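You operate a simulated robot arm through the tools that you are given. There is no shell and no other tool. Be economical: measure what you need, move in short steps, check, and stop when the job is done.

You run a simulated robot arm. Do the job below in one go: nothing can be reset, and whatever is moved stays where it is left.

JOB
The feeder jammed: clear it, retune it to 45 a minute, lock the knob and leave it off.
Fine: first switch feeder and socket off and try the feeder switch to see it dead; socket on again after clearing.

It is judged by the outcome, as a careful person would: the job done as asked, and still so three seconds after it is handed in. It fails if anything else is knocked over, pushed out of place, dropped, spilled or broken.

ROBOT AND FRAMES
A 7-joint arm with a two-finger parallel gripper, fixed in place. Base frame: the origin is at the foot of the arm, x ahead of it, y to its left, z up. Readings come in mm, rad, newtons and seconds.
Its first joint turns from -1.152 to 1.152 rad. Payload 1.57 kg.
The TCP is the grasp point between the finger pads, 30 mm short of the fingertips. In the tool frame z runs along the fingers and y along their closing line. The gripper opens to 110 mm. The fingers are 24 mm wide and 12 mm thick; the gripper's body (48 by 112 mm) begins 78 mm behind the TCP.
Orientation is that of the tool frame in the base frame, as a unit quaternion [x, y, z, w]. With the fingers straight down and closing along the base's y, the tool's x points along the base's -x, its y along +y and its z along -z.

CONTROLS
- The arm moves only by the tool drive_tool. Its argument "steps" is a list of rows, each a list of 7 numbers: the finger opening in mm, from 0 to 110, then the shift along the tool's x, y, z in mm, then the turn, a rotation vector about the tool's x, y, z in rad. In form: [[grip, x, y, z, ax, ay, az], ...]. A call has 1 to 8 rows; each row shifts and turns the commanded pose from where the row before left it, along the tool's axes as they then stand. A row lasts 0.2 s, in which the tool goes at most 50 mm and 0.15 rad; a call with a longer step from one row to the next is refused whole, and so is a gripper value outside its range. A pose out of reach is approached as far as the arm can. The call stops where the force on the tool passes 50 N (or 10 N more than at its start, if that is more) or the arm is blocked; 0.2 s more then pass. The fingers move at their own pace (about 108 mm/s each) and stop on an object; they squeeze with about 34 N. The grip force told is the motor's: it shows also when the fingers shut on nothing. Time passes only in rows, and 0.2 s behind the last, so rows that do not move let the fingers close. It gives the time, the measured TCP pose, the force on the tool (base axes), the opening and the grip force at its end, in the units of the frame above (readings bear some noise).
- Cameras (640 x 400 px; columns grow to the right, rows downward): "scene" is fixed at [162.1, -393, 1400]; the picture's right is [0.80, -0.60, 0.00], its down [-0.38, -0.50, -0.78] and it looks along [0.47, 0.62, -0.63] (base axes); focal length 240 px, centre (320, 200). "wrist" rides on the gripper at [70, 16, -141] in the tool frame; the picture's right is [-0.23, 0.97, 0.00], its down [-0.86, -0.20, -0.48] and it looks along [-0.47, -0.11, 0.88] (tool axes); focal length 222 px, centre (320, 200). There is no depth. A picture from a camera that has moved, and an enlarged one, comes with that camera's place and axes in the base frame and with its lens.
- capture(camera): a new picture of that camera. The clock stands still meanwhile.
- enlarge(camera, box): a new picture of the part [left, top, right, bottom] of that camera's present view, enlarged. The clock stands still meanwhile.
- finish_job(): hands the job in; it is judged then, once.

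Go step by step. Nothing tells you positions but the pictures and the camera data: compare them with the known pose of the tool, close in by small moves and look again before you grip or let go. The budget is 120 turns and 84 pictures, counting those below and the enlarged ones. Unless the task says otherwise, let go and move clear before handing in, and close with one line.

The tools are called after ">>>" by a JSON object that holds its "method" and its "body". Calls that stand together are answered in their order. drive_tool: Moves the arm, as the interface text tells. Its arguments: {"type":"object","properties":{"steps":{"type":"array","items":{"type":"array","items":{"type":"number"}}}},"required":["steps"]} The other tools are called the same way: capture (camera) takes a picture; enlarge (camera, box) takes an enlarged picture of a part of a camera's view; finish_job () hands the job in.

At the start:

```text
time_s: 0.0
tcp_pos: [333.7, 77.3, 1250.9]
tcp_rot: [0.0, 1.0, 0.0, -0.001]
contact_force: [-0.1, 0.1, -0.4]
grip_width: 110.2
finger_force: 0.0
```

scene: 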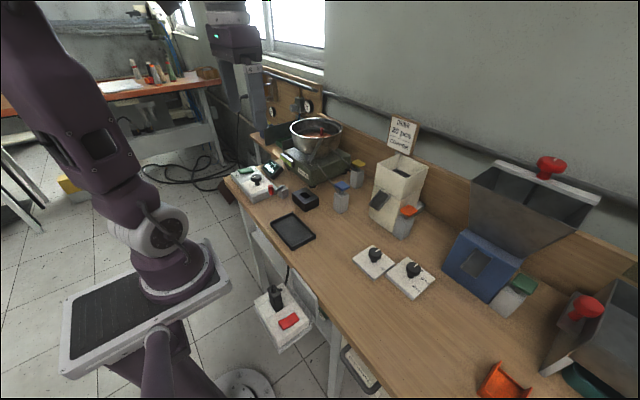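
wrist: 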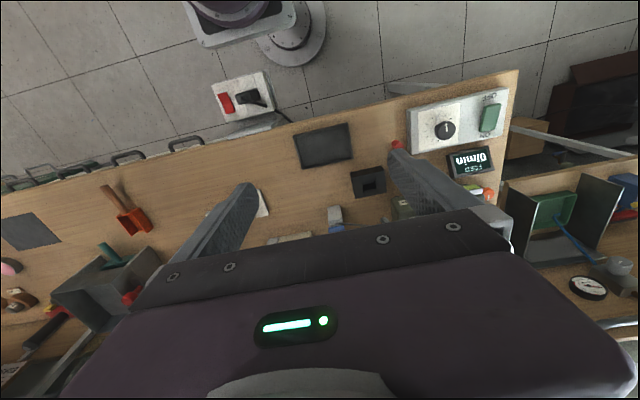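

I see a bench with a bowl feeder at the far left, a control box beside it, a display, and several other stations. I'll look closer before moving.

>>> {"method": "enlarge", "body": {"camera": "scene", "box": [220, 100, 380, 200]}}

>>> {"method": "enlarge", "body": {"camera": "scene", "box": [240, 180, 440, 360]}}

>>> {"method": "enlarge", "body": {"camera": "wrist", "box": [370, 70, 530, 210]}}

>>> {"method": "enlarge", "body": {"camera": "scene", "box": [340, 100, 460, 240]}}

```text
4.00 times, centred on (300, 150) of scene
camera zoom: at [162.1, -393.0, 1400.0], right [0.8, -0.6, 0.0], down [-0.38, -0.5, -0.78], along [0.47, 0.62, -0.63], focal length 961 px, centre (400, 400)
```

zoom: 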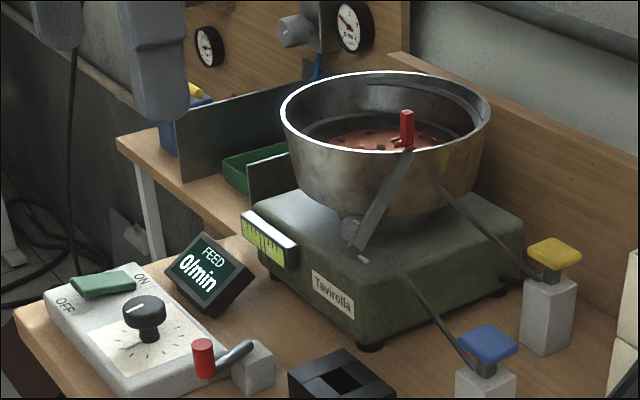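

```text
2.22 times, centred on (340, 270) of scene
camera zoom: at [162.1, -393.0, 1400.0], right [0.8, -0.6, 0.0], down [-0.38, -0.5, -0.78], along [0.47, 0.62, -0.63], focal length 534 px, centre (276, 44)
```

zoom: 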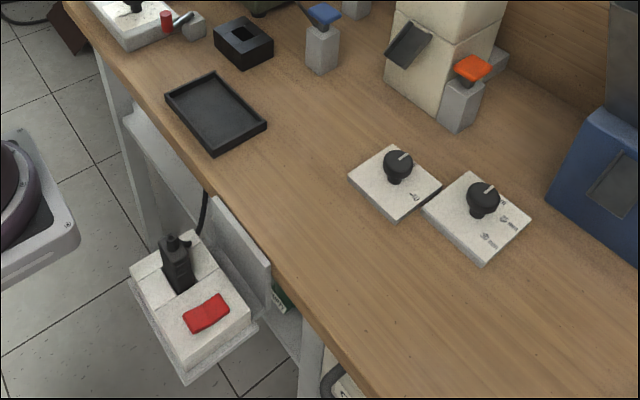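

```text
2.86 times, centred on (450, 140) of wrist
camera zoom: at [263.6, 93.9, 1392.9], right [0.23, 0.97, 0.0], down [0.86, -0.2, 0.48], along [0.47, -0.11, -0.88], focal length 635 px, centre (-51, 371)
```

zoom: 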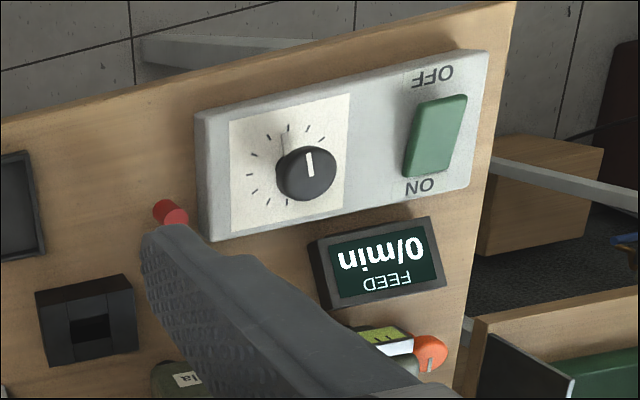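

```text
2.86 times, centred on (400, 170) of scene
camera zoom: at [162.1, -393.0, 1400.0], right [0.8, -0.6, 0.0], down [-0.38, -0.5, -0.78], along [0.47, 0.62, -0.63], focal length 686 px, centre (91, 286)
```

zoom: 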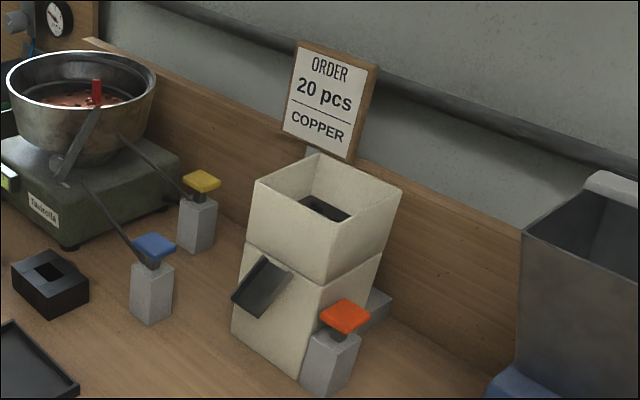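

The control box (green rocker, knob, red-handled lock lever), display and bowl feeder are at the left end. The red-rocker socket hangs off the bench edge. I'll move nearer and look with the wrist camera.

>>> {"method": "drive_tool", "body": {"steps": [[110, -10, 36, 10, 0, 0, 0], [110, -10, 36, 10, 0, 0, 0], [110, -10, 36, 10, 0, 0, 0], [110, -10, 36, 10, 0, 0, 0], [110, -10, 20, 0, 0, 0, 0]]}}

>>> {"method": "capture", "body": {"camera": "wrist"}}

>>> {"method": "capture", "body": {"camera": "scene"}}

```text
time_s: 1.2
tcp_pos: [384.6, 242.1, 1211.4]
tcp_rot: [0.0, 1.0, 0.0, 0.0]
contact_force: [-0.7, 0.5, -0.2]
grip_width: 109.9
finger_force: 0.0
```

```text
77 pictures are left
camera wrist: at [313.9, 258.2, 1353.2], right [0.23, 0.97, 0.0], down [0.86, -0.2, 0.48], along [0.47, -0.11, -0.88], focal length 222 px, centre (320, 200)
```

wrist: 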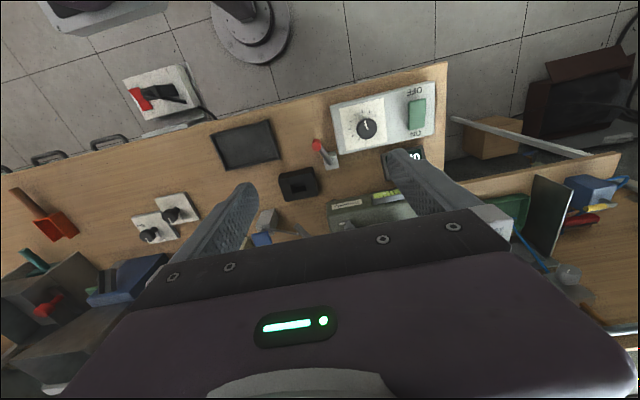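

```text
76 pictures are left
```

scene: 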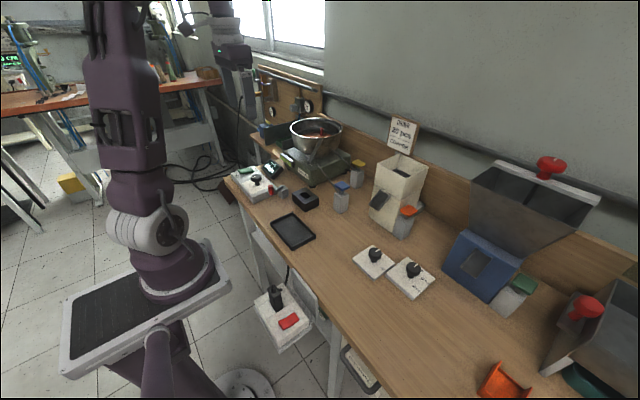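

Wrist estimates put the knob near (423,331) and the socket rocker near (260,-137,815). I'll drop over the control box to read its state.

>>> {"method": "drive_tool", "body": {"steps": [[110, -2, 20, 36, 0, 0, 0], [110, -2, 20, 36, 0, 0, 0], [110, -2, 20, 36, 0, 0, 0], [110, -2, 20, 36, 0, 0, 0], [110, -2, 20, 26, 0, 0, 0]]}}

>>> {"method": "capture", "body": {"camera": "wrist"}}

>>> {"method": "enlarge", "body": {"camera": "scene", "box": [270, 110, 350, 190]}}

```text
time_s: 2.4
tcp_pos: [393.2, 343.5, 1037.5]
tcp_rot: [0.001, 1.0, -0.001, 0.0]
contact_force: [-0.5, 1.1, 0.4]
grip_width: 109.9
finger_force: 0.0
```

```text
75 pictures are left
camera wrist: at [322.6, 360.2, 1179.9], right [0.23, 0.97, 0.0], down [0.85, -0.2, 0.48], along [0.47, -0.11, -0.88], focal length 222 px, centre (320, 200)
```

wrist: 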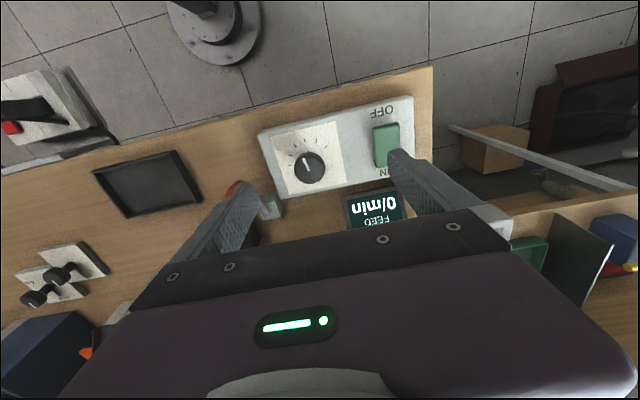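

```text
5.00 times, centred on (310, 150) of scene
camera zoom: at [162.1, -393.0, 1400.0], right [0.8, -0.6, 0.0], down [-0.38, -0.5, -0.78], along [0.47, 0.62, -0.63], focal length 1201 px, centre (370, 450)
```

zoom: 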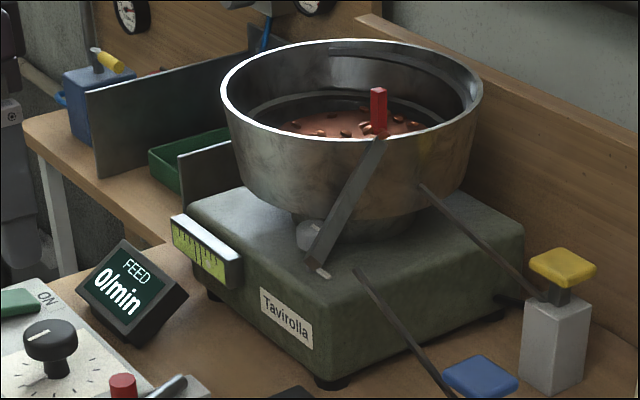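

The knob reads as near (413,325) with its top maybe around z 900. I'll enlarge the control box to read the rocker state and the lock lever.

>>> {"method": "enlarge", "body": {"camera": "wrist", "box": [220, 80, 440, 240]}}

>>> {"method": "enlarge", "body": {"camera": "scene", "box": [224, 150, 304, 210]}}

>>> {"method": "enlarge", "body": {"camera": "scene", "box": [240, 270, 330, 360]}}

```text
2.50 times, centred on (330, 160) of wrist
camera zoom: at [322.6, 360.2, 1179.9], right [0.23, 0.97, 0.0], down [0.85, -0.2, 0.48], along [0.47, -0.11, -0.88], focal length 555 px, centre (295, 300)
```

zoom: 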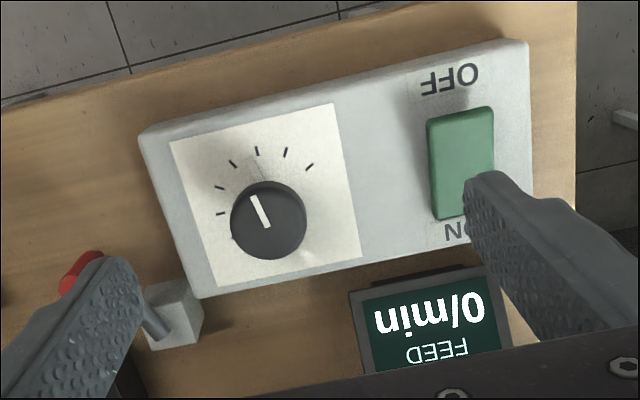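

```text
6.67 times, centred on (264, 180) of scene
camera zoom: at [162.1, -393.0, 1400.0], right [0.8, -0.6, 0.0], down [-0.38, -0.5, -0.78], along [0.47, 0.62, -0.63], focal length 1602 px, centre (693, 333)
```

zoom: 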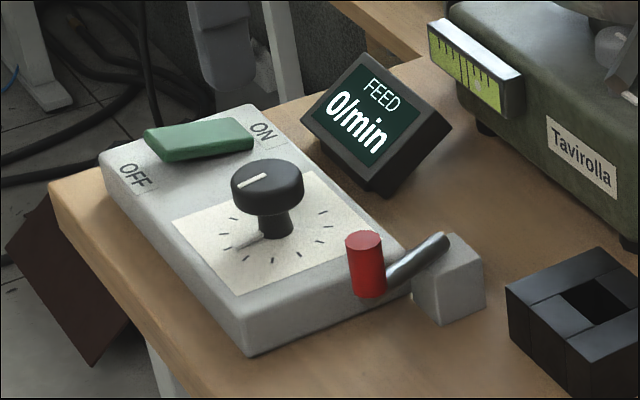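

```text
4.44 times, centred on (285, 315) of scene
camera zoom: at [162.1, -393.0, 1400.0], right [0.8, -0.6, 0.0], down [-0.38, -0.5, -0.78], along [0.47, 0.62, -0.63], focal length 1068 px, centre (476, -311)
```

zoom: 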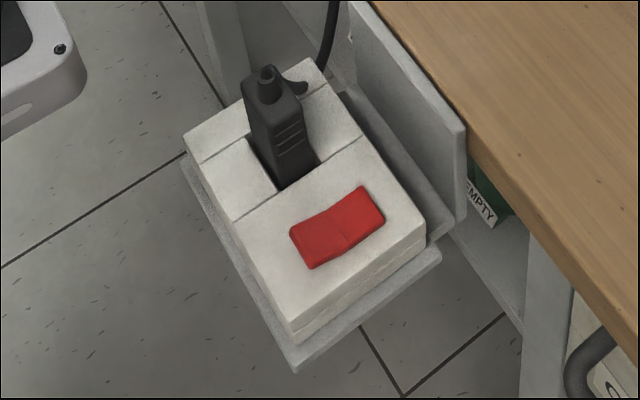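

The rocker looks to be pressed at ON, and the lock lever (red grip) stands next to the knob. I'll close the fingers and go above the OFF end of the green rocker, then check alignment.

>>> {"method": "drive_tool", "body": {"steps": [[0, -3, 30, 20, 0, 0, 0], [0, -3, 30, 20, 0, 0, 0], [0, -3, 28, 20, 0, 0, 0], [0, 0, 0, 15, 0, 0, 0], [0, 0, 0, 0, 0, 0, 0]]}}

>>> {"method": "capture", "body": {"camera": "wrist"}}

>>> {"method": "enlarge", "body": {"camera": "scene", "box": [204, 110, 304, 210]}}

```text
time_s: 3.6
tcp_pos: [402.4, 429.9, 967.1]
tcp_rot: [0.0, 1.0, 0.0, 0.0]
contact_force: [-0.6, -0.8, -0.2]
grip_width: 0.0
finger_force: 21.5
```

```text
70 pictures are left
camera wrist: at [330.7, 446.7, 1107.9], right [0.23, 0.97, 0.0], down [0.86, -0.2, 0.48], along [0.47, -0.11, -0.88], focal length 222 px, centre (320, 200)
```

wrist: 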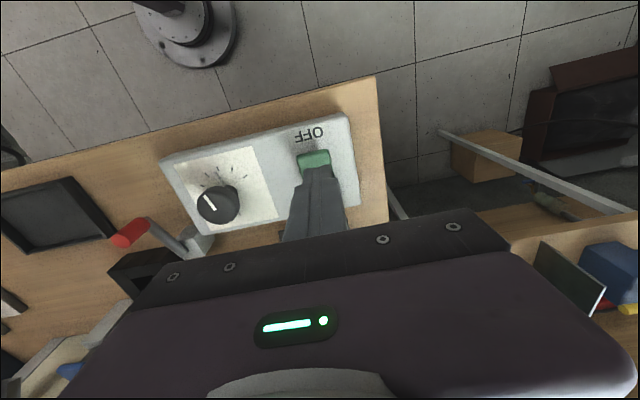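

```text
4.00 times, centred on (254, 160) of scene
camera zoom: at [162.1, -393.0, 1400.0], right [0.8, -0.6, 0.0], down [-0.38, -0.5, -0.78], along [0.47, 0.62, -0.63], focal length 961 px, centre (584, 360)
```

zoom: 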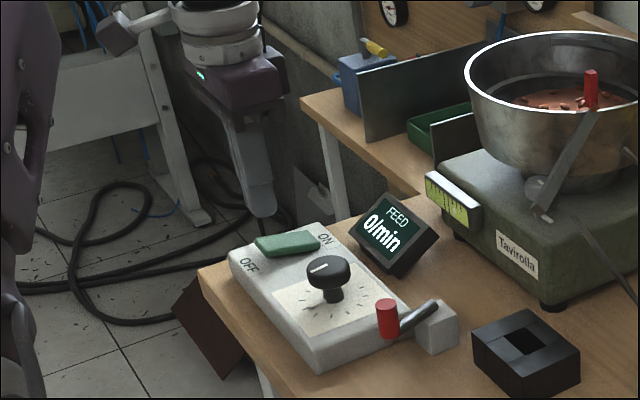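

Triangulation with the fingertip puts the rocker top near z≈897, with its OFF end at x≈394–415, and the closed fingertips sit above it. I'll press down in small steps.

>>> {"method": "drive_tool", "body": {"steps": [[0, 5, -3, 15, 0, 0, 0], [0, 0, 0, 12, 0, 0, 0], [0, 0, 0, 5, 0, 0, 0], [0, 0, 0, 4, 0, 0, 0], [0, 0, 0, 4, 0, 0, 0]]}}

>>> {"method": "capture", "body": {"camera": "wrist"}}

```text
time_s: 4.8
tcp_pos: [397.5, 427.4, 932.6]
tcp_rot: [0.0, 1.0, 0.002, 0.002]
contact_force: [-6.1, -5.4, 13.9]
grip_width: 0.2
finger_force: 21.5
stopped in row 5: the force on the tool passed its limit (the readings are from after the stop); the commanded pose is now the measured one
```

```text
68 pictures are left
camera wrist: at [326.5, 443.4, 1074.5], right [0.23, 0.97, 0.0], down [0.85, -0.2, 0.48], along [0.47, -0.11, -0.88], focal length 222 px, centre (320, 200)
```

wrist: 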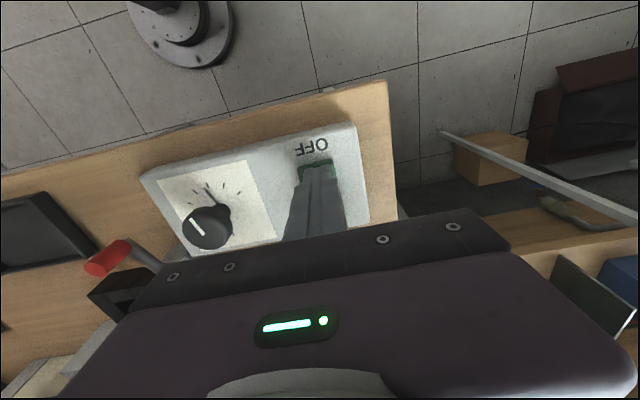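

The tip pressed something firmly at z≈902. I'll lift and see whether the rocker has flipped.

>>> {"method": "drive_tool", "body": {"steps": [[0, 0, 0, -30, 0, 0, 0], [0, 20, 0, -40, 0, 0, 0], [0, 20, 0, -40, 0, 0, 0]]}}

>>> {"method": "enlarge", "body": {"camera": "scene", "box": [224, 150, 304, 210]}}

>>> {"method": "enlarge", "body": {"camera": "wrist", "box": [130, 80, 430, 280]}}

```text
time_s: 5.6
tcp_pos: [358.0, 425.5, 1043.3]
tcp_rot: [0.0, 1.0, 0.002, 0.001]
contact_force: [-0.6, 0.1, 0.8]
grip_width: 0.2
finger_force: 20.7
```

```text
6.67 times, centred on (264, 180) of scene
camera zoom: at [162.0, -393.0, 1400.0], right [0.8, -0.6, 0.0], down [-0.38, -0.5, -0.78], along [0.47, 0.62, -0.63], focal length 1602 px, centre (693, 333)
```

zoom: 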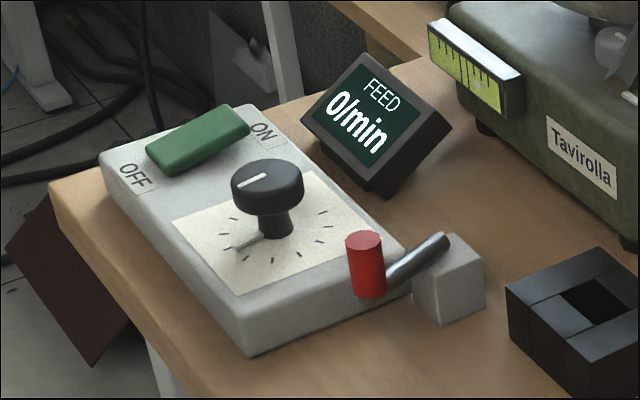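

```text
2.00 times, centred on (280, 180) of wrist
camera zoom: at [286.5, 441.0, 1184.9], right [0.23, 0.97, 0.0], down [0.85, -0.2, 0.48], along [0.47, -0.11, -0.88], focal length 444 px, centre (400, 240)
```

zoom: 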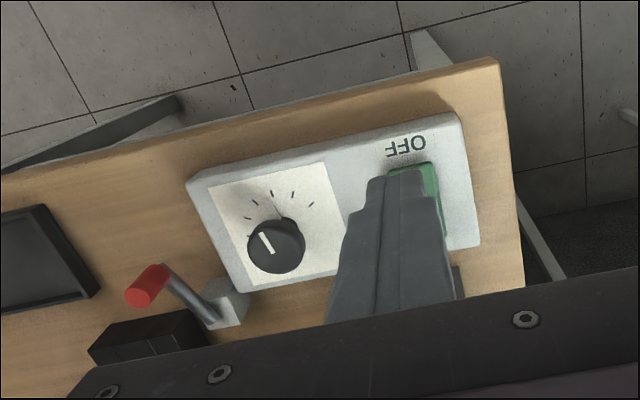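

The green rocker is now down at OFF. Next is the socket, so I'm moving above it.

>>> {"method": "drive_tool", "body": {"steps": [[0, 3, -48, 0, 0, 0, 0], [0, 3, -48, 0, 0, 0, 0], [0, 3, -48, 0, 0, 0, 0], [0, 3, -48, 0, 0, 0, 0], [0, 3, -48, 0, 0, 0, 0], [0, 3, -48, 0, 0, 0, 0], [0, 3, -48, 0, 0, 0, 0], [0, 3, -48, 0, 0, 0, 0]]}}

>>> {"method": "drive_tool", "body": {"steps": [[0, 3, -48, 0, 0, 0, 0], [0, 3, -48, 5, 0, 0, 0], [0, 3, -48, 10, 0, 0, 0], [0, 0, 0, 0, 0, 0, 0]]}}

>>> {"method": "capture", "body": {"camera": "wrist"}}

>>> {"method": "capture", "body": {"camera": "scene"}}

```text
time_s: 7.4
tcp_pos: [330.5, 44.2, 1043.1]
tcp_rot: [-0.001, 1.0, 0.002, 0.002]
contact_force: [0.2, -1.4, -0.1]
grip_width: 0.1
finger_force: 21.2
```

```text
time_s: 8.4
tcp_pos: [318.2, -100.9, 1026.6]
tcp_rot: [0.0, 1.0, 0.002, 0.002]
contact_force: [-0.1, -0.5, -0.4]
grip_width: 0.0
finger_force: 21.6
```

```text
65 pictures are left
camera wrist: at [248.1, -85.8, 1167.9], right [0.23, 0.97, 0.0], down [0.85, -0.2, 0.48], along [0.47, -0.11, -0.88], focal length 222 px, centre (320, 200)
```

wrist: 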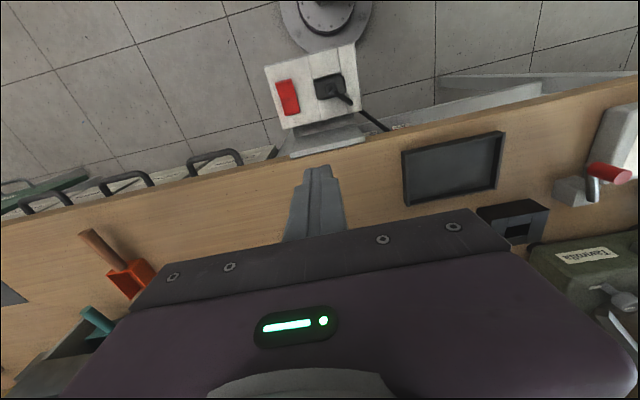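

```text
64 pictures are left
```

scene: 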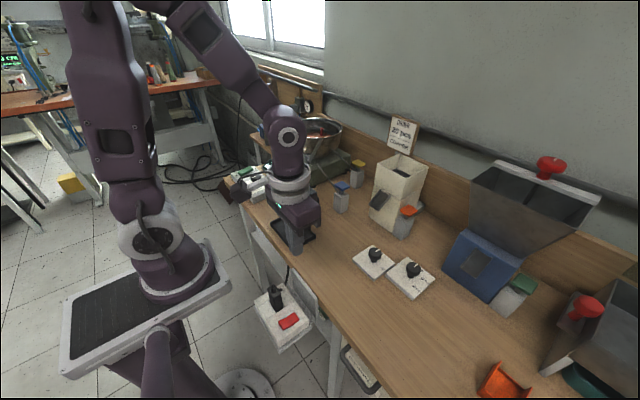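

The red rocker is at about (262,-136,815), with its long axis along x. I'll enlarge it to see which end is pressed.

>>> {"method": "enlarge", "body": {"camera": "wrist", "box": [250, 40, 380, 140]}}

>>> {"method": "enlarge", "body": {"camera": "scene", "box": [260, 290, 320, 350]}}

```text
4.00 times, centred on (315, 90) of wrist
camera zoom: at [248.1, -85.8, 1167.9], right [0.23, 0.97, 0.0], down [0.85, -0.2, 0.48], along [0.47, -0.11, -0.88], focal length 888 px, centre (340, 640)
```

zoom: 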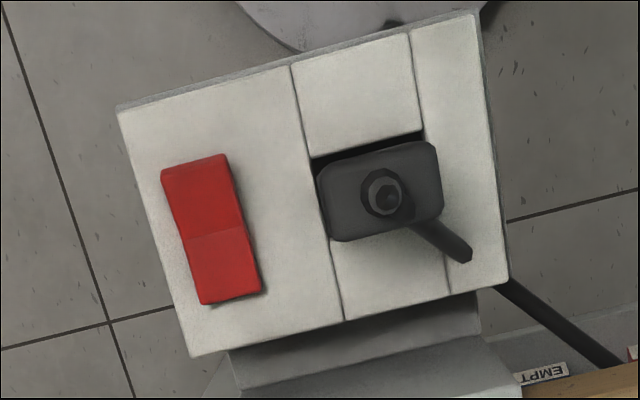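

```text
6.67 times, centred on (290, 320) of scene
camera zoom: at [162.0, -393.0, 1400.0], right [0.8, -0.6, 0.0], down [-0.38, -0.5, -0.78], along [0.47, 0.62, -0.63], focal length 1602 px, centre (520, -600)
```

zoom: 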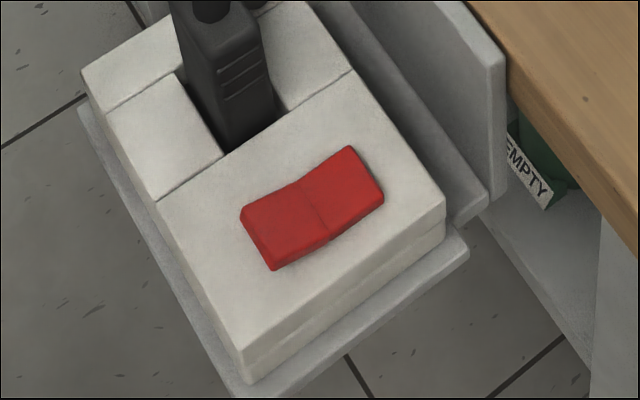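

The base-side half of the red rocker sticks up, so pressing there turns it off. I'll approach above x≈248.

>>> {"method": "drive_tool", "body": {"steps": [[0, 18, -9, 36, 0, 0, 0], [0, 18, -9, 36, 0, 0, 0], [0, 18, -9, 36, 0, 0, 0], [0, 16, -8, 30, 0, 0, 0], [0, 0, 0, 0, 0, 0, 0]]}}

>>> {"method": "capture", "body": {"camera": "wrist"}}

>>> {"method": "enlarge", "body": {"camera": "scene", "box": [230, 240, 350, 360]}}

```text
time_s: 9.6
tcp_pos: [250.9, -137.0, 887.5]
tcp_rot: [0.0, 1.0, 0.002, 0.0]
contact_force: [-0.4, -0.2, 0.2]
grip_width: 0.0
finger_force: 21.2
```

```text
61 pictures are left
camera wrist: at [181.4, -120.0, 1028.9], right [0.23, 0.97, 0.0], down [0.85, -0.2, 0.48], along [0.47, -0.11, -0.88], focal length 222 px, centre (320, 200)
```

wrist: 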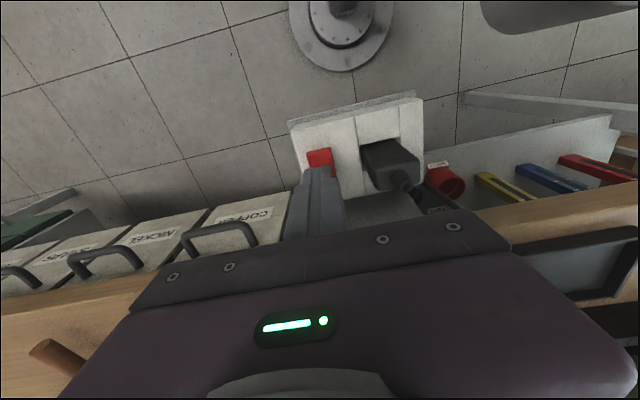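

```text
3.33 times, centred on (290, 300) of scene
camera zoom: at [162.0, -393.0, 1400.0], right [0.8, -0.6, 0.0], down [-0.38, -0.5, -0.78], along [0.47, 0.62, -0.63], focal length 801 px, centre (420, -133)
```

zoom: 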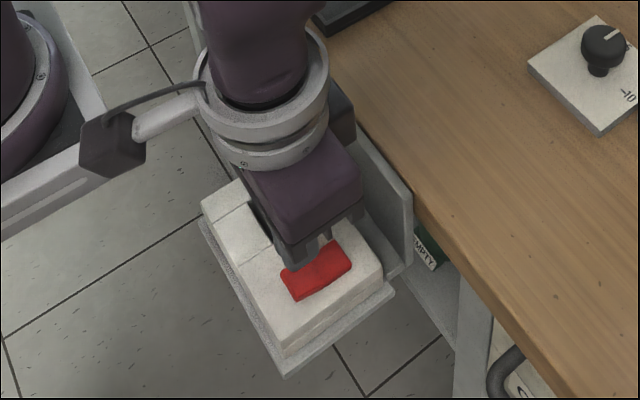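

The tip lines up with the base half of the rocker. Pressing down now.

>>> {"method": "drive_tool", "body": {"steps": [[0, 4, 0, 20, 0, 0, 0], [0, 0, 0, 10, 0, 0, 0], [0, 0, 0, 5, 0, 0, 0], [0, 0, 0, 4, 0, 0, 0], [0, 0, 0, 4, 0, 0, 0], [0, 0, 0, 4, 0, 0, 0]]}}

```text
time_s: 10.8
tcp_pos: [249.3, -135.0, 848.3]
tcp_rot: [0.0, 1.0, 0.001, 0.002]
contact_force: [-2.0, 0.1, 14.8]
grip_width: 0.1
finger_force: 21.2
stopped in row 5: the force on the tool passed its limit (the readings are from after the stop); the commanded pose is now the measured one
```

>>> {"method": "drive_tool", "body": {"steps": [[0, 0, 0, -40, 0, 0, 0], [0, 0, 0, -45, 0, 0, 0], [0, -10, 20, -45, 0, 0, 0], [0, -10, 40, -25, 0, 0, 0]]}}

>>> {"method": "enlarge", "body": {"camera": "scene", "box": [260, 290, 320, 350]}}

>>> {"method": "capture", "body": {"camera": "scene"}}

```text
refused: row 3 steps farther than a row can; nothing moved
```

```text
6.67 times, centred on (290, 320) of scene
camera zoom: at [161.9, -392.9, 1400.1], right [0.8, -0.6, 0.0], down [-0.38, -0.5, -0.78], along [0.47, 0.62, -0.63], focal length 1602 px, centre (520, -600)
```

zoom: 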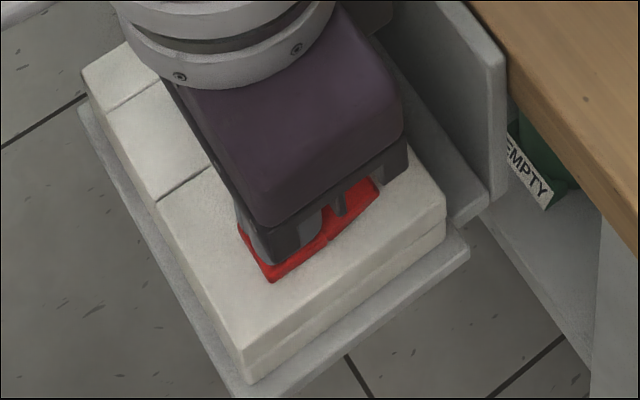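

```text
58 pictures are left
```

scene: 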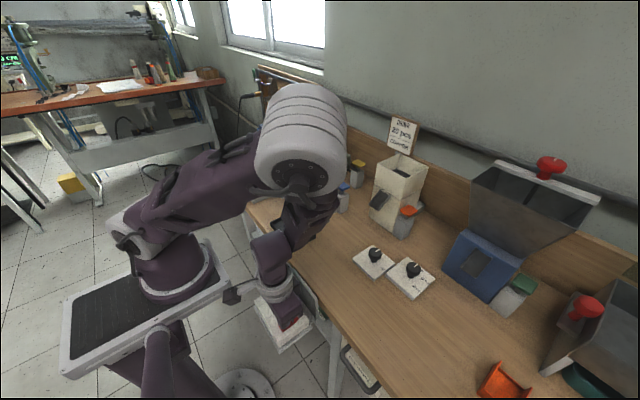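

It appears flipped. I'll rise and go back to the control box to see whether the display is dark.

>>> {"method": "drive_tool", "body": {"steps": [[0, 0, 0, -45, 0, 0, 0], [0, 0, 0, -45, 0, 0, 0], [0, -10, 20, -40, 0, 0, 0], [0, -10, 40, -22, 0, 0, 0], [0, -10, 46, 0, 0, 0, 0], [0, -10, 46, 0, 0, 0, 0], [0, -10, 46, 0, 0, 0, 0], [0, -10, 46, 0, 0, 0, 0]]}}

>>> {"method": "drive_tool", "body": {"steps": [[0, -8, 46, 0, 0, 0, 0], [0, -8, 46, 0, 0, 0, 0], [0, -8, 46, 0, 0, 0, 0], [0, -8, 46, 0, 0, 0, 0], [0, -8, 46, 0, 0, 0, 0], [0, -8, 46, 0, 0, 0, 0], [0, -8, 40, 0, 0, 0, 0], [0, 0, 0, 0, 0, 0, 0]]}}

>>> {"method": "capture", "body": {"camera": "scene"}}

>>> {"method": "enlarge", "body": {"camera": "scene", "box": [224, 150, 304, 210]}}

>>> {"method": "enlarge", "body": {"camera": "scene", "box": [260, 290, 320, 350]}}

```text
time_s: 12.6
tcp_pos: [315.1, 107.8, 996.8]
tcp_rot: [-0.001, 1.0, 0.0, 0.003]
contact_force: [0.6, 0.7, 0.0]
grip_width: 0.0
finger_force: 21.6
out of reach, approached as far as the arm can: row 6
```

```text
time_s: 14.3
tcp_pos: [369.4, 428.2, 1001.9]
tcp_rot: [0.001, 1.0, 0.0, 0.002]
contact_force: [0.6, -0.9, -0.3]
grip_width: 0.0
finger_force: 21.4
```

```text
57 pictures are left
```

scene: 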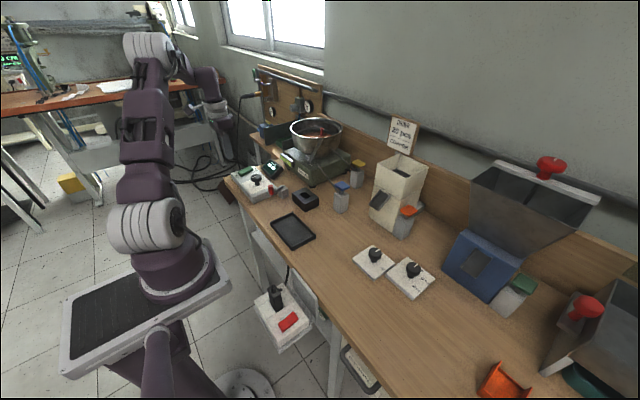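

```text
6.67 times, centred on (264, 180) of scene
camera zoom: at [162.1, -393.0, 1400.0], right [0.8, -0.6, 0.0], down [-0.38, -0.5, -0.78], along [0.47, 0.62, -0.63], focal length 1602 px, centre (693, 333)
```

zoom: 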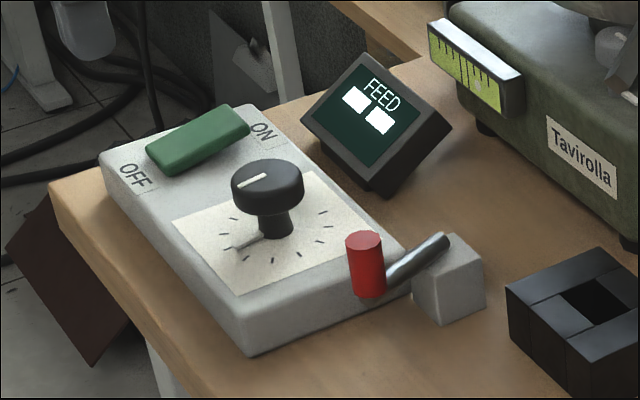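

```text
6.67 times, centred on (290, 320) of scene
camera zoom: at [162.1, -393.0, 1400.0], right [0.8, -0.6, 0.0], down [-0.38, -0.5, -0.78], along [0.47, 0.62, -0.63], focal length 1602 px, centre (520, -600)
```

zoom: 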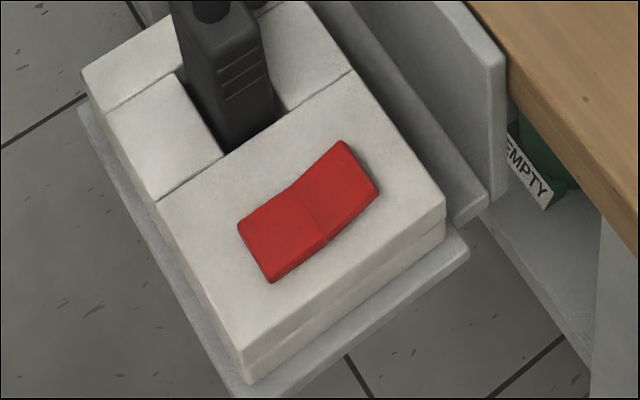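

The socket is off and the display is reduced to dashes. Now I try the feeder switch by pressing its ON end.

>>> {"method": "drive_tool", "body": {"steps": [[0, -33, -4, 10, 0, 0, 0], [0, -32, -3, 20, 0, 0, 0], [0, 0, 0, 16, 0, 0, 0], [0, 0, 0, 8, 0, 0, 0], [0, 0, 0, 4, 0, 0, 0], [0, 0, 0, 4, 0, 0, 0], [0, 0, 0, 4, 0, 0, 0], [0, 0, 0, 4, 0, 0, 0]]}}

>>> {"method": "enlarge", "body": {"camera": "scene", "box": [224, 150, 304, 210]}}

```text
time_s: 16.1
tcp_pos: [434.7, 417.0, 932.0]
tcp_rot: [0.0, 1.0, 0.001, 0.003]
contact_force: [-6.1, -5.5, 34.1]
grip_width: 0.0
finger_force: 21.5
```

```text
6.67 times, centred on (264, 180) of scene
camera zoom: at [161.4, -393.6, 1399.9], right [0.8, -0.6, 0.0], down [-0.38, -0.5, -0.78], along [0.47, 0.62, -0.62], focal length 1602 px, centre (693, 333)
```

zoom: 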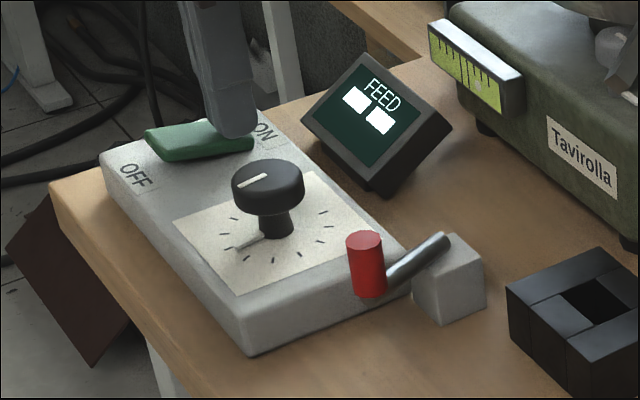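

The switch is ON and the feeder stays dead. Now I'll switch it back OFF.

>>> {"method": "drive_tool", "body": {"steps": [[0, 0, 0, -30, 0, 0, 0], [0, 36, 8, 0, 0, 0, 0], [0, 0, 0, 16, 0, 0, 0], [0, 0, 0, 6, 0, 0, 0], [0, 0, 0, 4, 0, 0, 0], [0, 0, 0, 4, 0, 0, 0], [0, 0, 0, 4, 0, 0, 0]]}}

>>> {"method": "enlarge", "body": {"camera": "scene", "box": [224, 150, 304, 210]}}

```text
time_s: 17.6
tcp_pos: [399.5, 425.7, 933.6]
tcp_rot: [0.001, 1.0, 0.004, 0.004]
contact_force: [-6.8, -5.7, 14.9]
grip_width: 0.0
finger_force: 21.2
stopped in row 7: the force on the tool passed its limit (the readings are from after the stop); the commanded pose is now the measured one
```

```text
6.67 times, centred on (264, 180) of scene
camera zoom: at [161.7, -393.3, 1400.0], right [0.8, -0.6, 0.0], down [-0.38, -0.5, -0.78], along [0.47, 0.62, -0.63], focal length 1602 px, centre (693, 333)
```

zoom: 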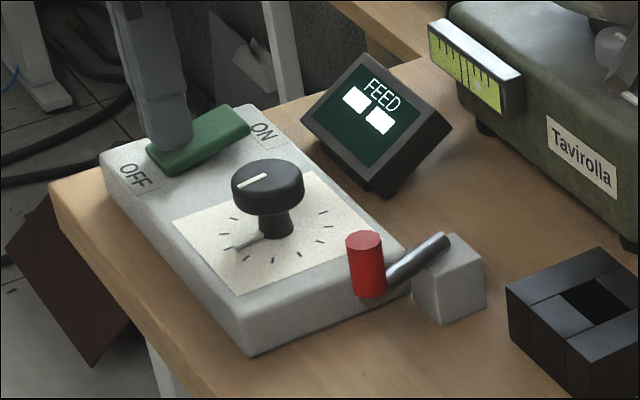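

The switch is OFF again. Now I'll move up and tilt the tool to look into the bowl for the jam.

>>> {"method": "drive_tool", "body": {"steps": [[0, 0, 0, -48, 0, 0, 0], [0, 0, 0, -48, 0, 0, 0], [0, 0, 0, -48, 0, 0, 0], [0, 0, 0, -48, 0, 0, 0], [0, -27, -39, 0, 0, 0, 0], [0, -27, -39, 0, 0, 0, 0], [0, -27, -39, 0, 0, 0, 0], [0, -27, -39, 0, 0, 0, 0]]}}

>>> {"method": "drive_tool", "body": {"steps": [[0, -20, 0, 0, 0, -0.15, 0], [0, -20, 0, 0, 0, -0.15, 0], [0, -20, 0, 0, 0, -0.15, 0], [0, 0, 0, 0, 0, -0.15, 0], [0, 0, 0, 0, 0, 0, 0]]}}

>>> {"method": "capture", "body": {"camera": "wrist"}}

```text
time_s: 19.4
tcp_pos: [502.5, 268.7, 1122.3]
tcp_rot: [-0.001, 1.0, 0.003, 0.004]
contact_force: [-0.4, -0.2, -1.2]
grip_width: 0.0
finger_force: 21.6
```

```text
time_s: 20.6
tcp_pos: [565.0, 268.8, 1133.5]
tcp_rot: [0.001, 0.954, 0.004, 0.3]
contact_force: [-0.7, 0.2, 0.7]
grip_width: 0.0
finger_force: 21.0
```

```text
52 pictures are left
camera wrist: at [426.0, 284.6, 1210.3], right [0.19, 0.97, 0.14], down [0.43, -0.21, 0.88], along [0.88, -0.1, -0.46], focal length 222 px, centre (320, 200)
```

wrist: 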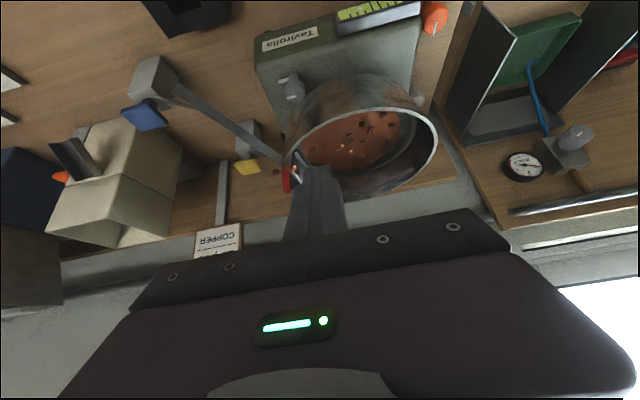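

>>> {"method": "enlarge", "body": {"camera": "wrist", "box": [250, 100, 450, 210]}}

>>> {"method": "enlarge", "body": {"camera": "wrist", "box": [260, 130, 340, 200]}}

>>> {"method": "enlarge", "body": {"camera": "scene", "box": [300, 110, 350, 160]}}

```text
3.20 times, centred on (350, 155) of wrist
camera zoom: at [426.0, 284.6, 1210.3], right [0.19, 0.97, 0.14], down [0.43, -0.21, 0.88], along [0.88, -0.1, -0.46], focal length 711 px, centre (224, 344)
```

zoom: 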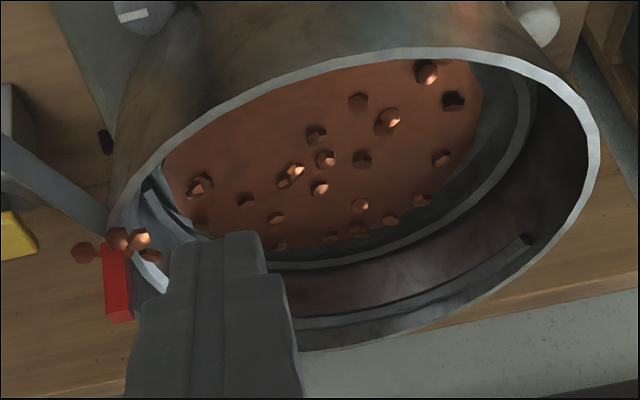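

```text
5.71 times, centred on (300, 165) of wrist
camera zoom: at [426.0, 284.6, 1210.3], right [0.19, 0.97, 0.14], down [0.43, -0.21, 0.88], along [0.88, -0.1, -0.46], focal length 1269 px, centre (434, 400)
```

zoom: 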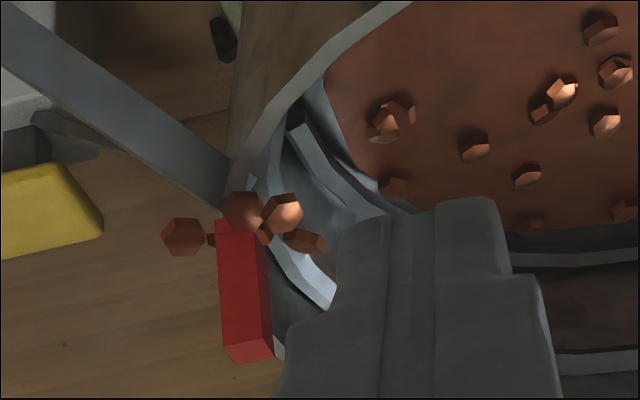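

```text
8.00 times, centred on (325, 135) of scene
camera zoom: at [162.1, -393.0, 1400.0], right [0.8, -0.6, 0.0], down [-0.38, -0.5, -0.78], along [0.47, 0.62, -0.63], focal length 1922 px, centre (280, 720)
```

zoom: 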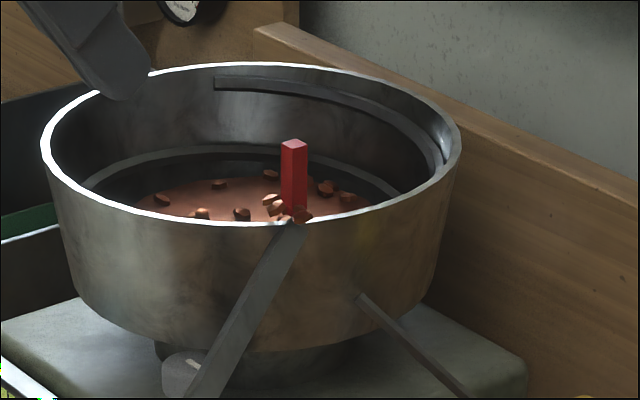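

Copper bolts are piled at the bowl outlet around a red block. I'll go closer with the fingers off to the side to see what the red piece is.

>>> {"method": "drive_tool", "body": {"steps": [[0, 2, 28, 20, 0, 0, 0], [0, 1, 28, 20, 0, 0, 0], [0, 0, 0, 0, 0, 0, 0]]}}

>>> {"method": "enlarge", "body": {"camera": "wrist", "box": [160, 100, 340, 220]}}

>>> {"method": "capture", "body": {"camera": "wrist"}}

```text
time_s: 21.4
tcp_pos: [588.0, 325.2, 1098.7]
tcp_rot: [0.001, 0.954, 0.004, 0.299]
contact_force: [0.5, -0.2, -0.6]
grip_width: 0.0
finger_force: 21.5
```

```text
3.33 times, centred on (250, 160) of wrist
camera zoom: at [448.5, 340.9, 1175.5], right [0.19, 0.97, 0.14], down [0.43, -0.21, 0.88], along [0.88, -0.1, -0.46], focal length 740 px, centre (553, 333)
```

zoom: 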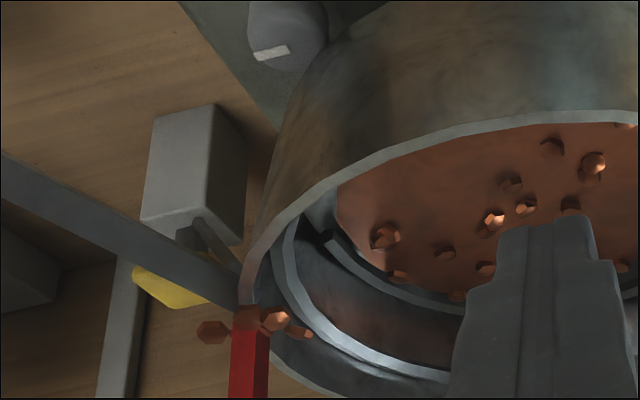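

```text
47 pictures are left
camera wrist: at [448.5, 340.9, 1175.5], right [0.19, 0.97, 0.14], down [0.43, -0.21, 0.88], along [0.88, -0.1, -0.46], focal length 222 px, centre (320, 200)
```

wrist: 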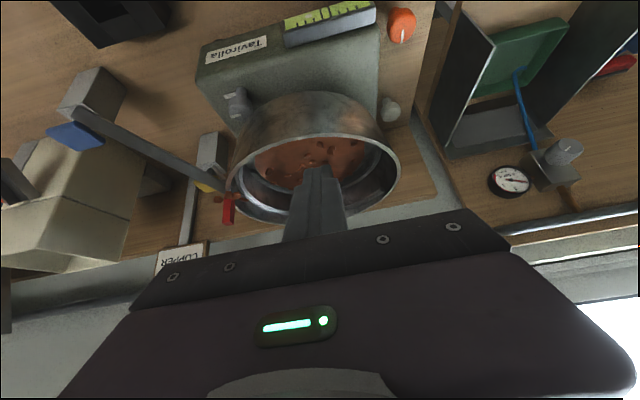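

The chute runs from the outlet to roughly (536,155,1008), with the red block standing at its top. I'll zoom in hard on that area from both cameras.

>>> {"method": "enlarge", "body": {"camera": "wrist", "box": [200, 175, 260, 230]}}

>>> {"method": "enlarge", "body": {"camera": "scene", "box": [305, 122, 330, 147]}}

>>> {"method": "enlarge", "body": {"camera": "scene", "box": [295, 150, 370, 215]}}

```text
7.27 times, centred on (230, 202) of wrist
camera zoom: at [448.5, 340.9, 1175.5], right [0.19, 0.97, 0.14], down [0.43, -0.21, 0.88], along [0.88, -0.1, -0.46], focal length 1615 px, centre (974, 182)
```

zoom: 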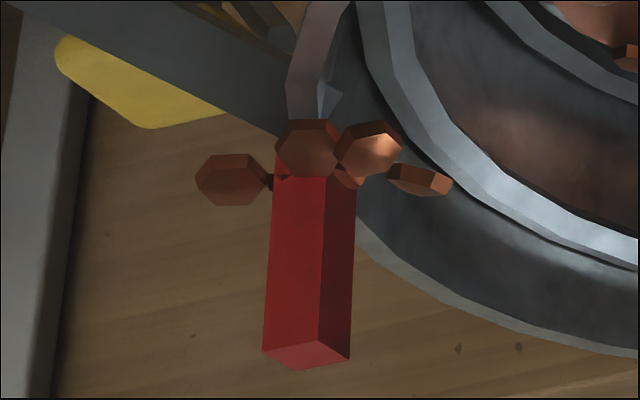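

```text
16.00 times, centred on (318, 134) of scene
camera zoom: at [162.1, -393.0, 1400.0], right [0.8, -0.6, 0.0], down [-0.38, -0.5, -0.78], along [0.47, 0.62, -0.63], focal length 3844 px, centre (360, 1248)
```

zoom: 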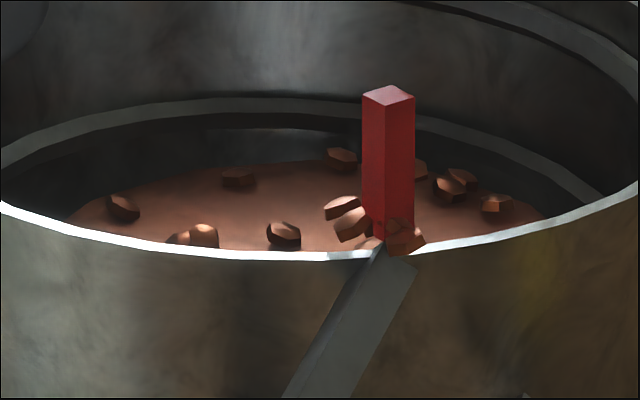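

```text
6.15 times, centred on (332, 182) of scene
camera zoom: at [162.1, -393.0, 1400.0], right [0.8, -0.6, 0.0], down [-0.38, -0.5, -0.78], along [0.47, 0.62, -0.63], focal length 1478 px, centre (243, 308)
```

zoom: 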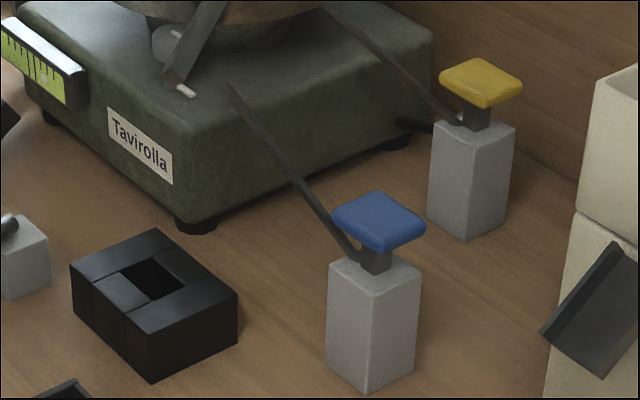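

The red thing is a square bar about 10 mm thick, with copper bolts stuck at its foot in the outlet. It is the jam. Its top triangulates to (637,224,1080), turned about 7°. I'll straighten the tool, open the fingers and hover above it.

>>> {"method": "drive_tool", "body": {"steps": [[0, -22, 0, -33, 0, 0, 0], [0, 0, -10, 0, 0, 0.15, 0], [0, 0, -20, 0, 0, 0.15, 0], [20, 0, -20, 0, 0, 0.15, 0], [40, 0, -20, 0, 0, 0.15, 0], [40, -25, -30, 0, 0, 0, -0.06], [40, -24, 0, 0, 0, 0, -0.06], [40, 0, 0, 0, 0, 0, 0]]}}

>>> {"method": "capture", "body": {"camera": "wrist"}}

>>> {"method": "enlarge", "body": {"camera": "scene", "box": [295, 90, 345, 140]}}

```text
time_s: 23.2
tcp_pos: [599.0, 219.3, 1128.9]
tcp_rot: [-0.06, 0.998, 0.003, 0.004]
contact_force: [0.3, 0.2, 0.3]
grip_width: 40.1
finger_force: 0.1
out of reach, approached as far as the arm can: row 5, 6, 7
```

```text
43 pictures are left
camera wrist: at [527.0, 226.4, 1270.6], right [0.11, 0.99, 0.01], down [0.87, -0.1, 0.48], along [0.48, -0.05, -0.88], focal length 222 px, centre (320, 200)
```

wrist: 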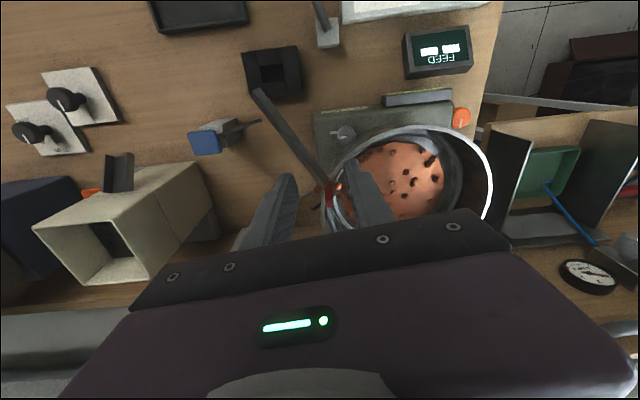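

```text
8.00 times, centred on (320, 115) of scene
camera zoom: at [162.0, -393.0, 1400.0], right [0.8, -0.6, 0.0], down [-0.38, -0.5, -0.78], along [0.47, 0.62, -0.63], focal length 1922 px, centre (320, 880)
```

zoom: 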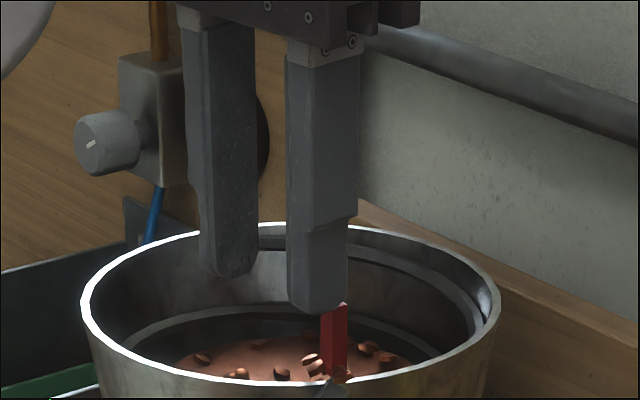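

The vertical tool is out of reach here, so I'll tilt it outward (about 0.6 rad) before coming onto the bar.

>>> {"method": "drive_tool", "body": {"steps": [[40, 0, 0, 0, 0, -0.15, 0], [40, 0, 0, 0, 0, -0.15, 0], [40, 0, 0, 0, 0, -0.15, 0], [40, 0, 0, 0, 0, -0.15, 0], [40, 0, 0, 0, 0, 0, 0]]}}

>>> {"method": "capture", "body": {"camera": "wrist"}}

```text
time_s: 24.4
tcp_pos: [600.7, 218.5, 1131.0]
tcp_rot: [-0.056, 0.952, 0.02, 0.299]
contact_force: [0.4, -0.1, -0.2]
grip_width: 39.8
finger_force: 0.2
```

```text
41 pictures are left
camera wrist: at [460.7, 217.7, 1207.2], right [0.07, 0.99, 0.14], down [0.45, -0.15, 0.88], along [0.89, 0.0, -0.45], focal length 222 px, centre (320, 200)
```

wrist: 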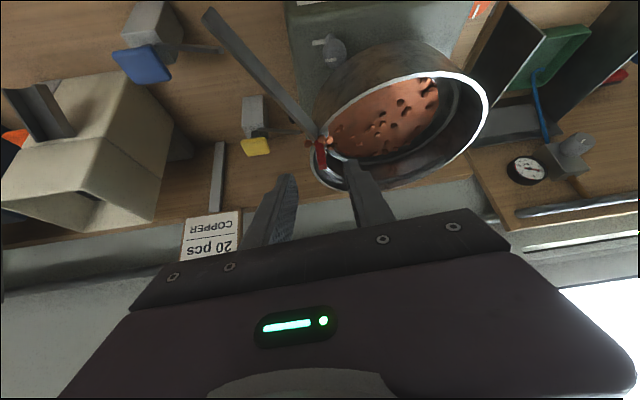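

The bar is centred between the fingers in view. I'll advance along the fingers onto it.

>>> {"method": "drive_tool", "body": {"steps": [[32, 2, 1, 15, 0, 0, 0], [32, 2, 1, 15, 0, 0, 0], [32, 0, 0, 8, 0, 0, 0], [32, 0, 0, 0, 0, 0, 0]]}}

>>> {"method": "enlarge", "body": {"camera": "wrist", "box": [260, 120, 380, 220]}}

>>> {"method": "enlarge", "body": {"camera": "scene", "box": [295, 100, 345, 150]}}

```text
time_s: 25.4
tcp_pos: [618.0, 222.1, 1096.6]
tcp_rot: [-0.057, 0.952, 0.021, 0.299]
contact_force: [0.2, 0.4, 1.0]
grip_width: 31.9
finger_force: 0.1
```

```text
4.00 times, centred on (320, 170) of wrist
camera zoom: at [479.5, 221.6, 1174.2], right [0.07, 0.99, 0.14], down [0.45, -0.15, 0.88], along [0.89, 0.0, -0.46], focal length 888 px, centre (320, 320)
```

zoom: 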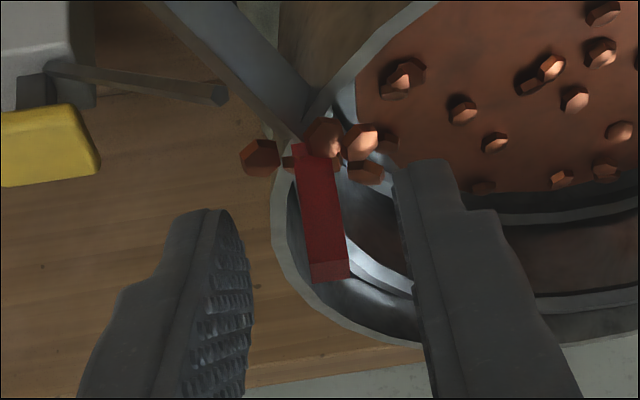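

```text
8.00 times, centred on (320, 125) of scene
camera zoom: at [162.1, -393.0, 1400.0], right [0.8, -0.6, 0.0], down [-0.38, -0.5, -0.78], along [0.47, 0.62, -0.63], focal length 1922 px, centre (320, 800)
```

zoom: 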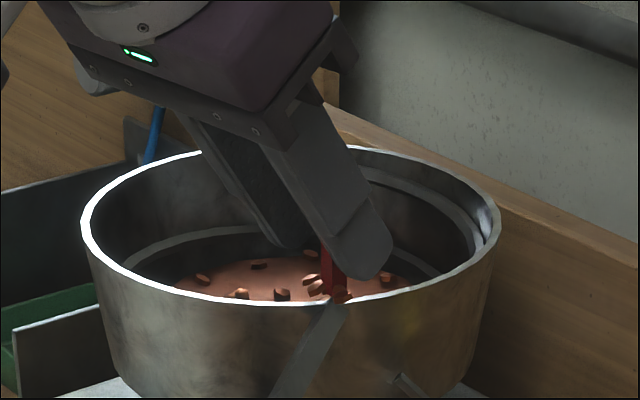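

The bar sits between the fingers. I'll advance 10 mm more and close.

>>> {"method": "drive_tool", "body": {"steps": [[32, 1, 0, 6, 0, 0, 0], [32, 1, 0, 5, 0, 0, 0], [0, 0, 0, 0, 0, 0, 0], [0, 0, 0, 0, 0, 0, 0], [0, 0, 0, 0, 0, 0, 0]]}}

>>> {"method": "enlarge", "body": {"camera": "wrist", "box": [260, 120, 380, 220]}}

```text
time_s: 26.6
tcp_pos: [623.4, 222.7, 1087.4]
tcp_rot: [-0.057, 0.953, 0.021, 0.298]
contact_force: [-0.7, -0.1, 0.1]
grip_width: 0.0
finger_force: 22.0
```

```text
4.00 times, centred on (320, 170) of wrist
camera zoom: at [484.2, 222.0, 1164.5], right [0.07, 0.99, 0.14], down [0.45, -0.15, 0.88], along [0.89, 0.0, -0.46], focal length 888 px, centre (320, 320)
```

zoom: 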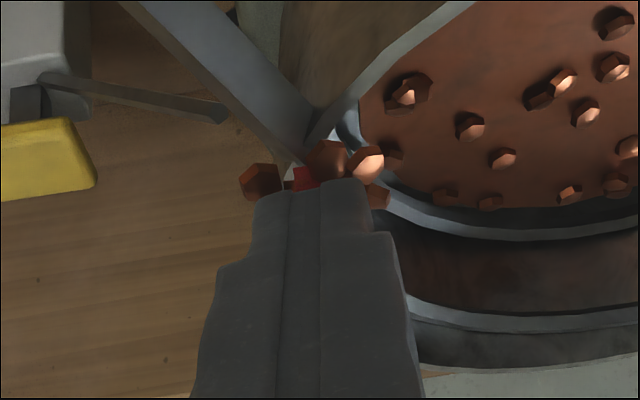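

The fingers closed on nothing. I need to see where the bar sits relative to them.

>>> {"method": "enlarge", "body": {"camera": "scene", "box": [305, 115, 335, 145]}}

```text
13.33 times, centred on (320, 130) of scene
camera zoom: at [162.1, -393.0, 1400.0], right [0.8, -0.6, 0.0], down [-0.38, -0.5, -0.78], along [0.47, 0.62, -0.63], focal length 3203 px, centre (320, 1133)
```

zoom: 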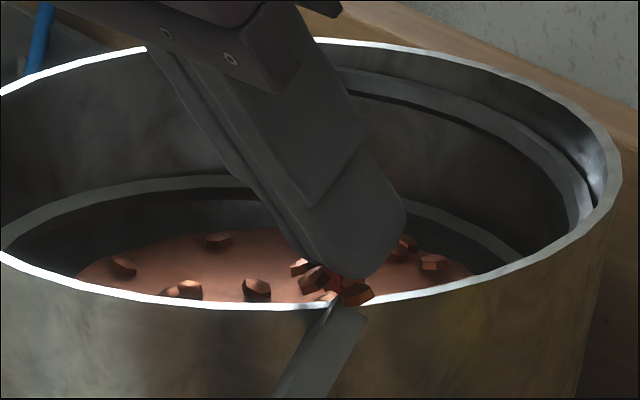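

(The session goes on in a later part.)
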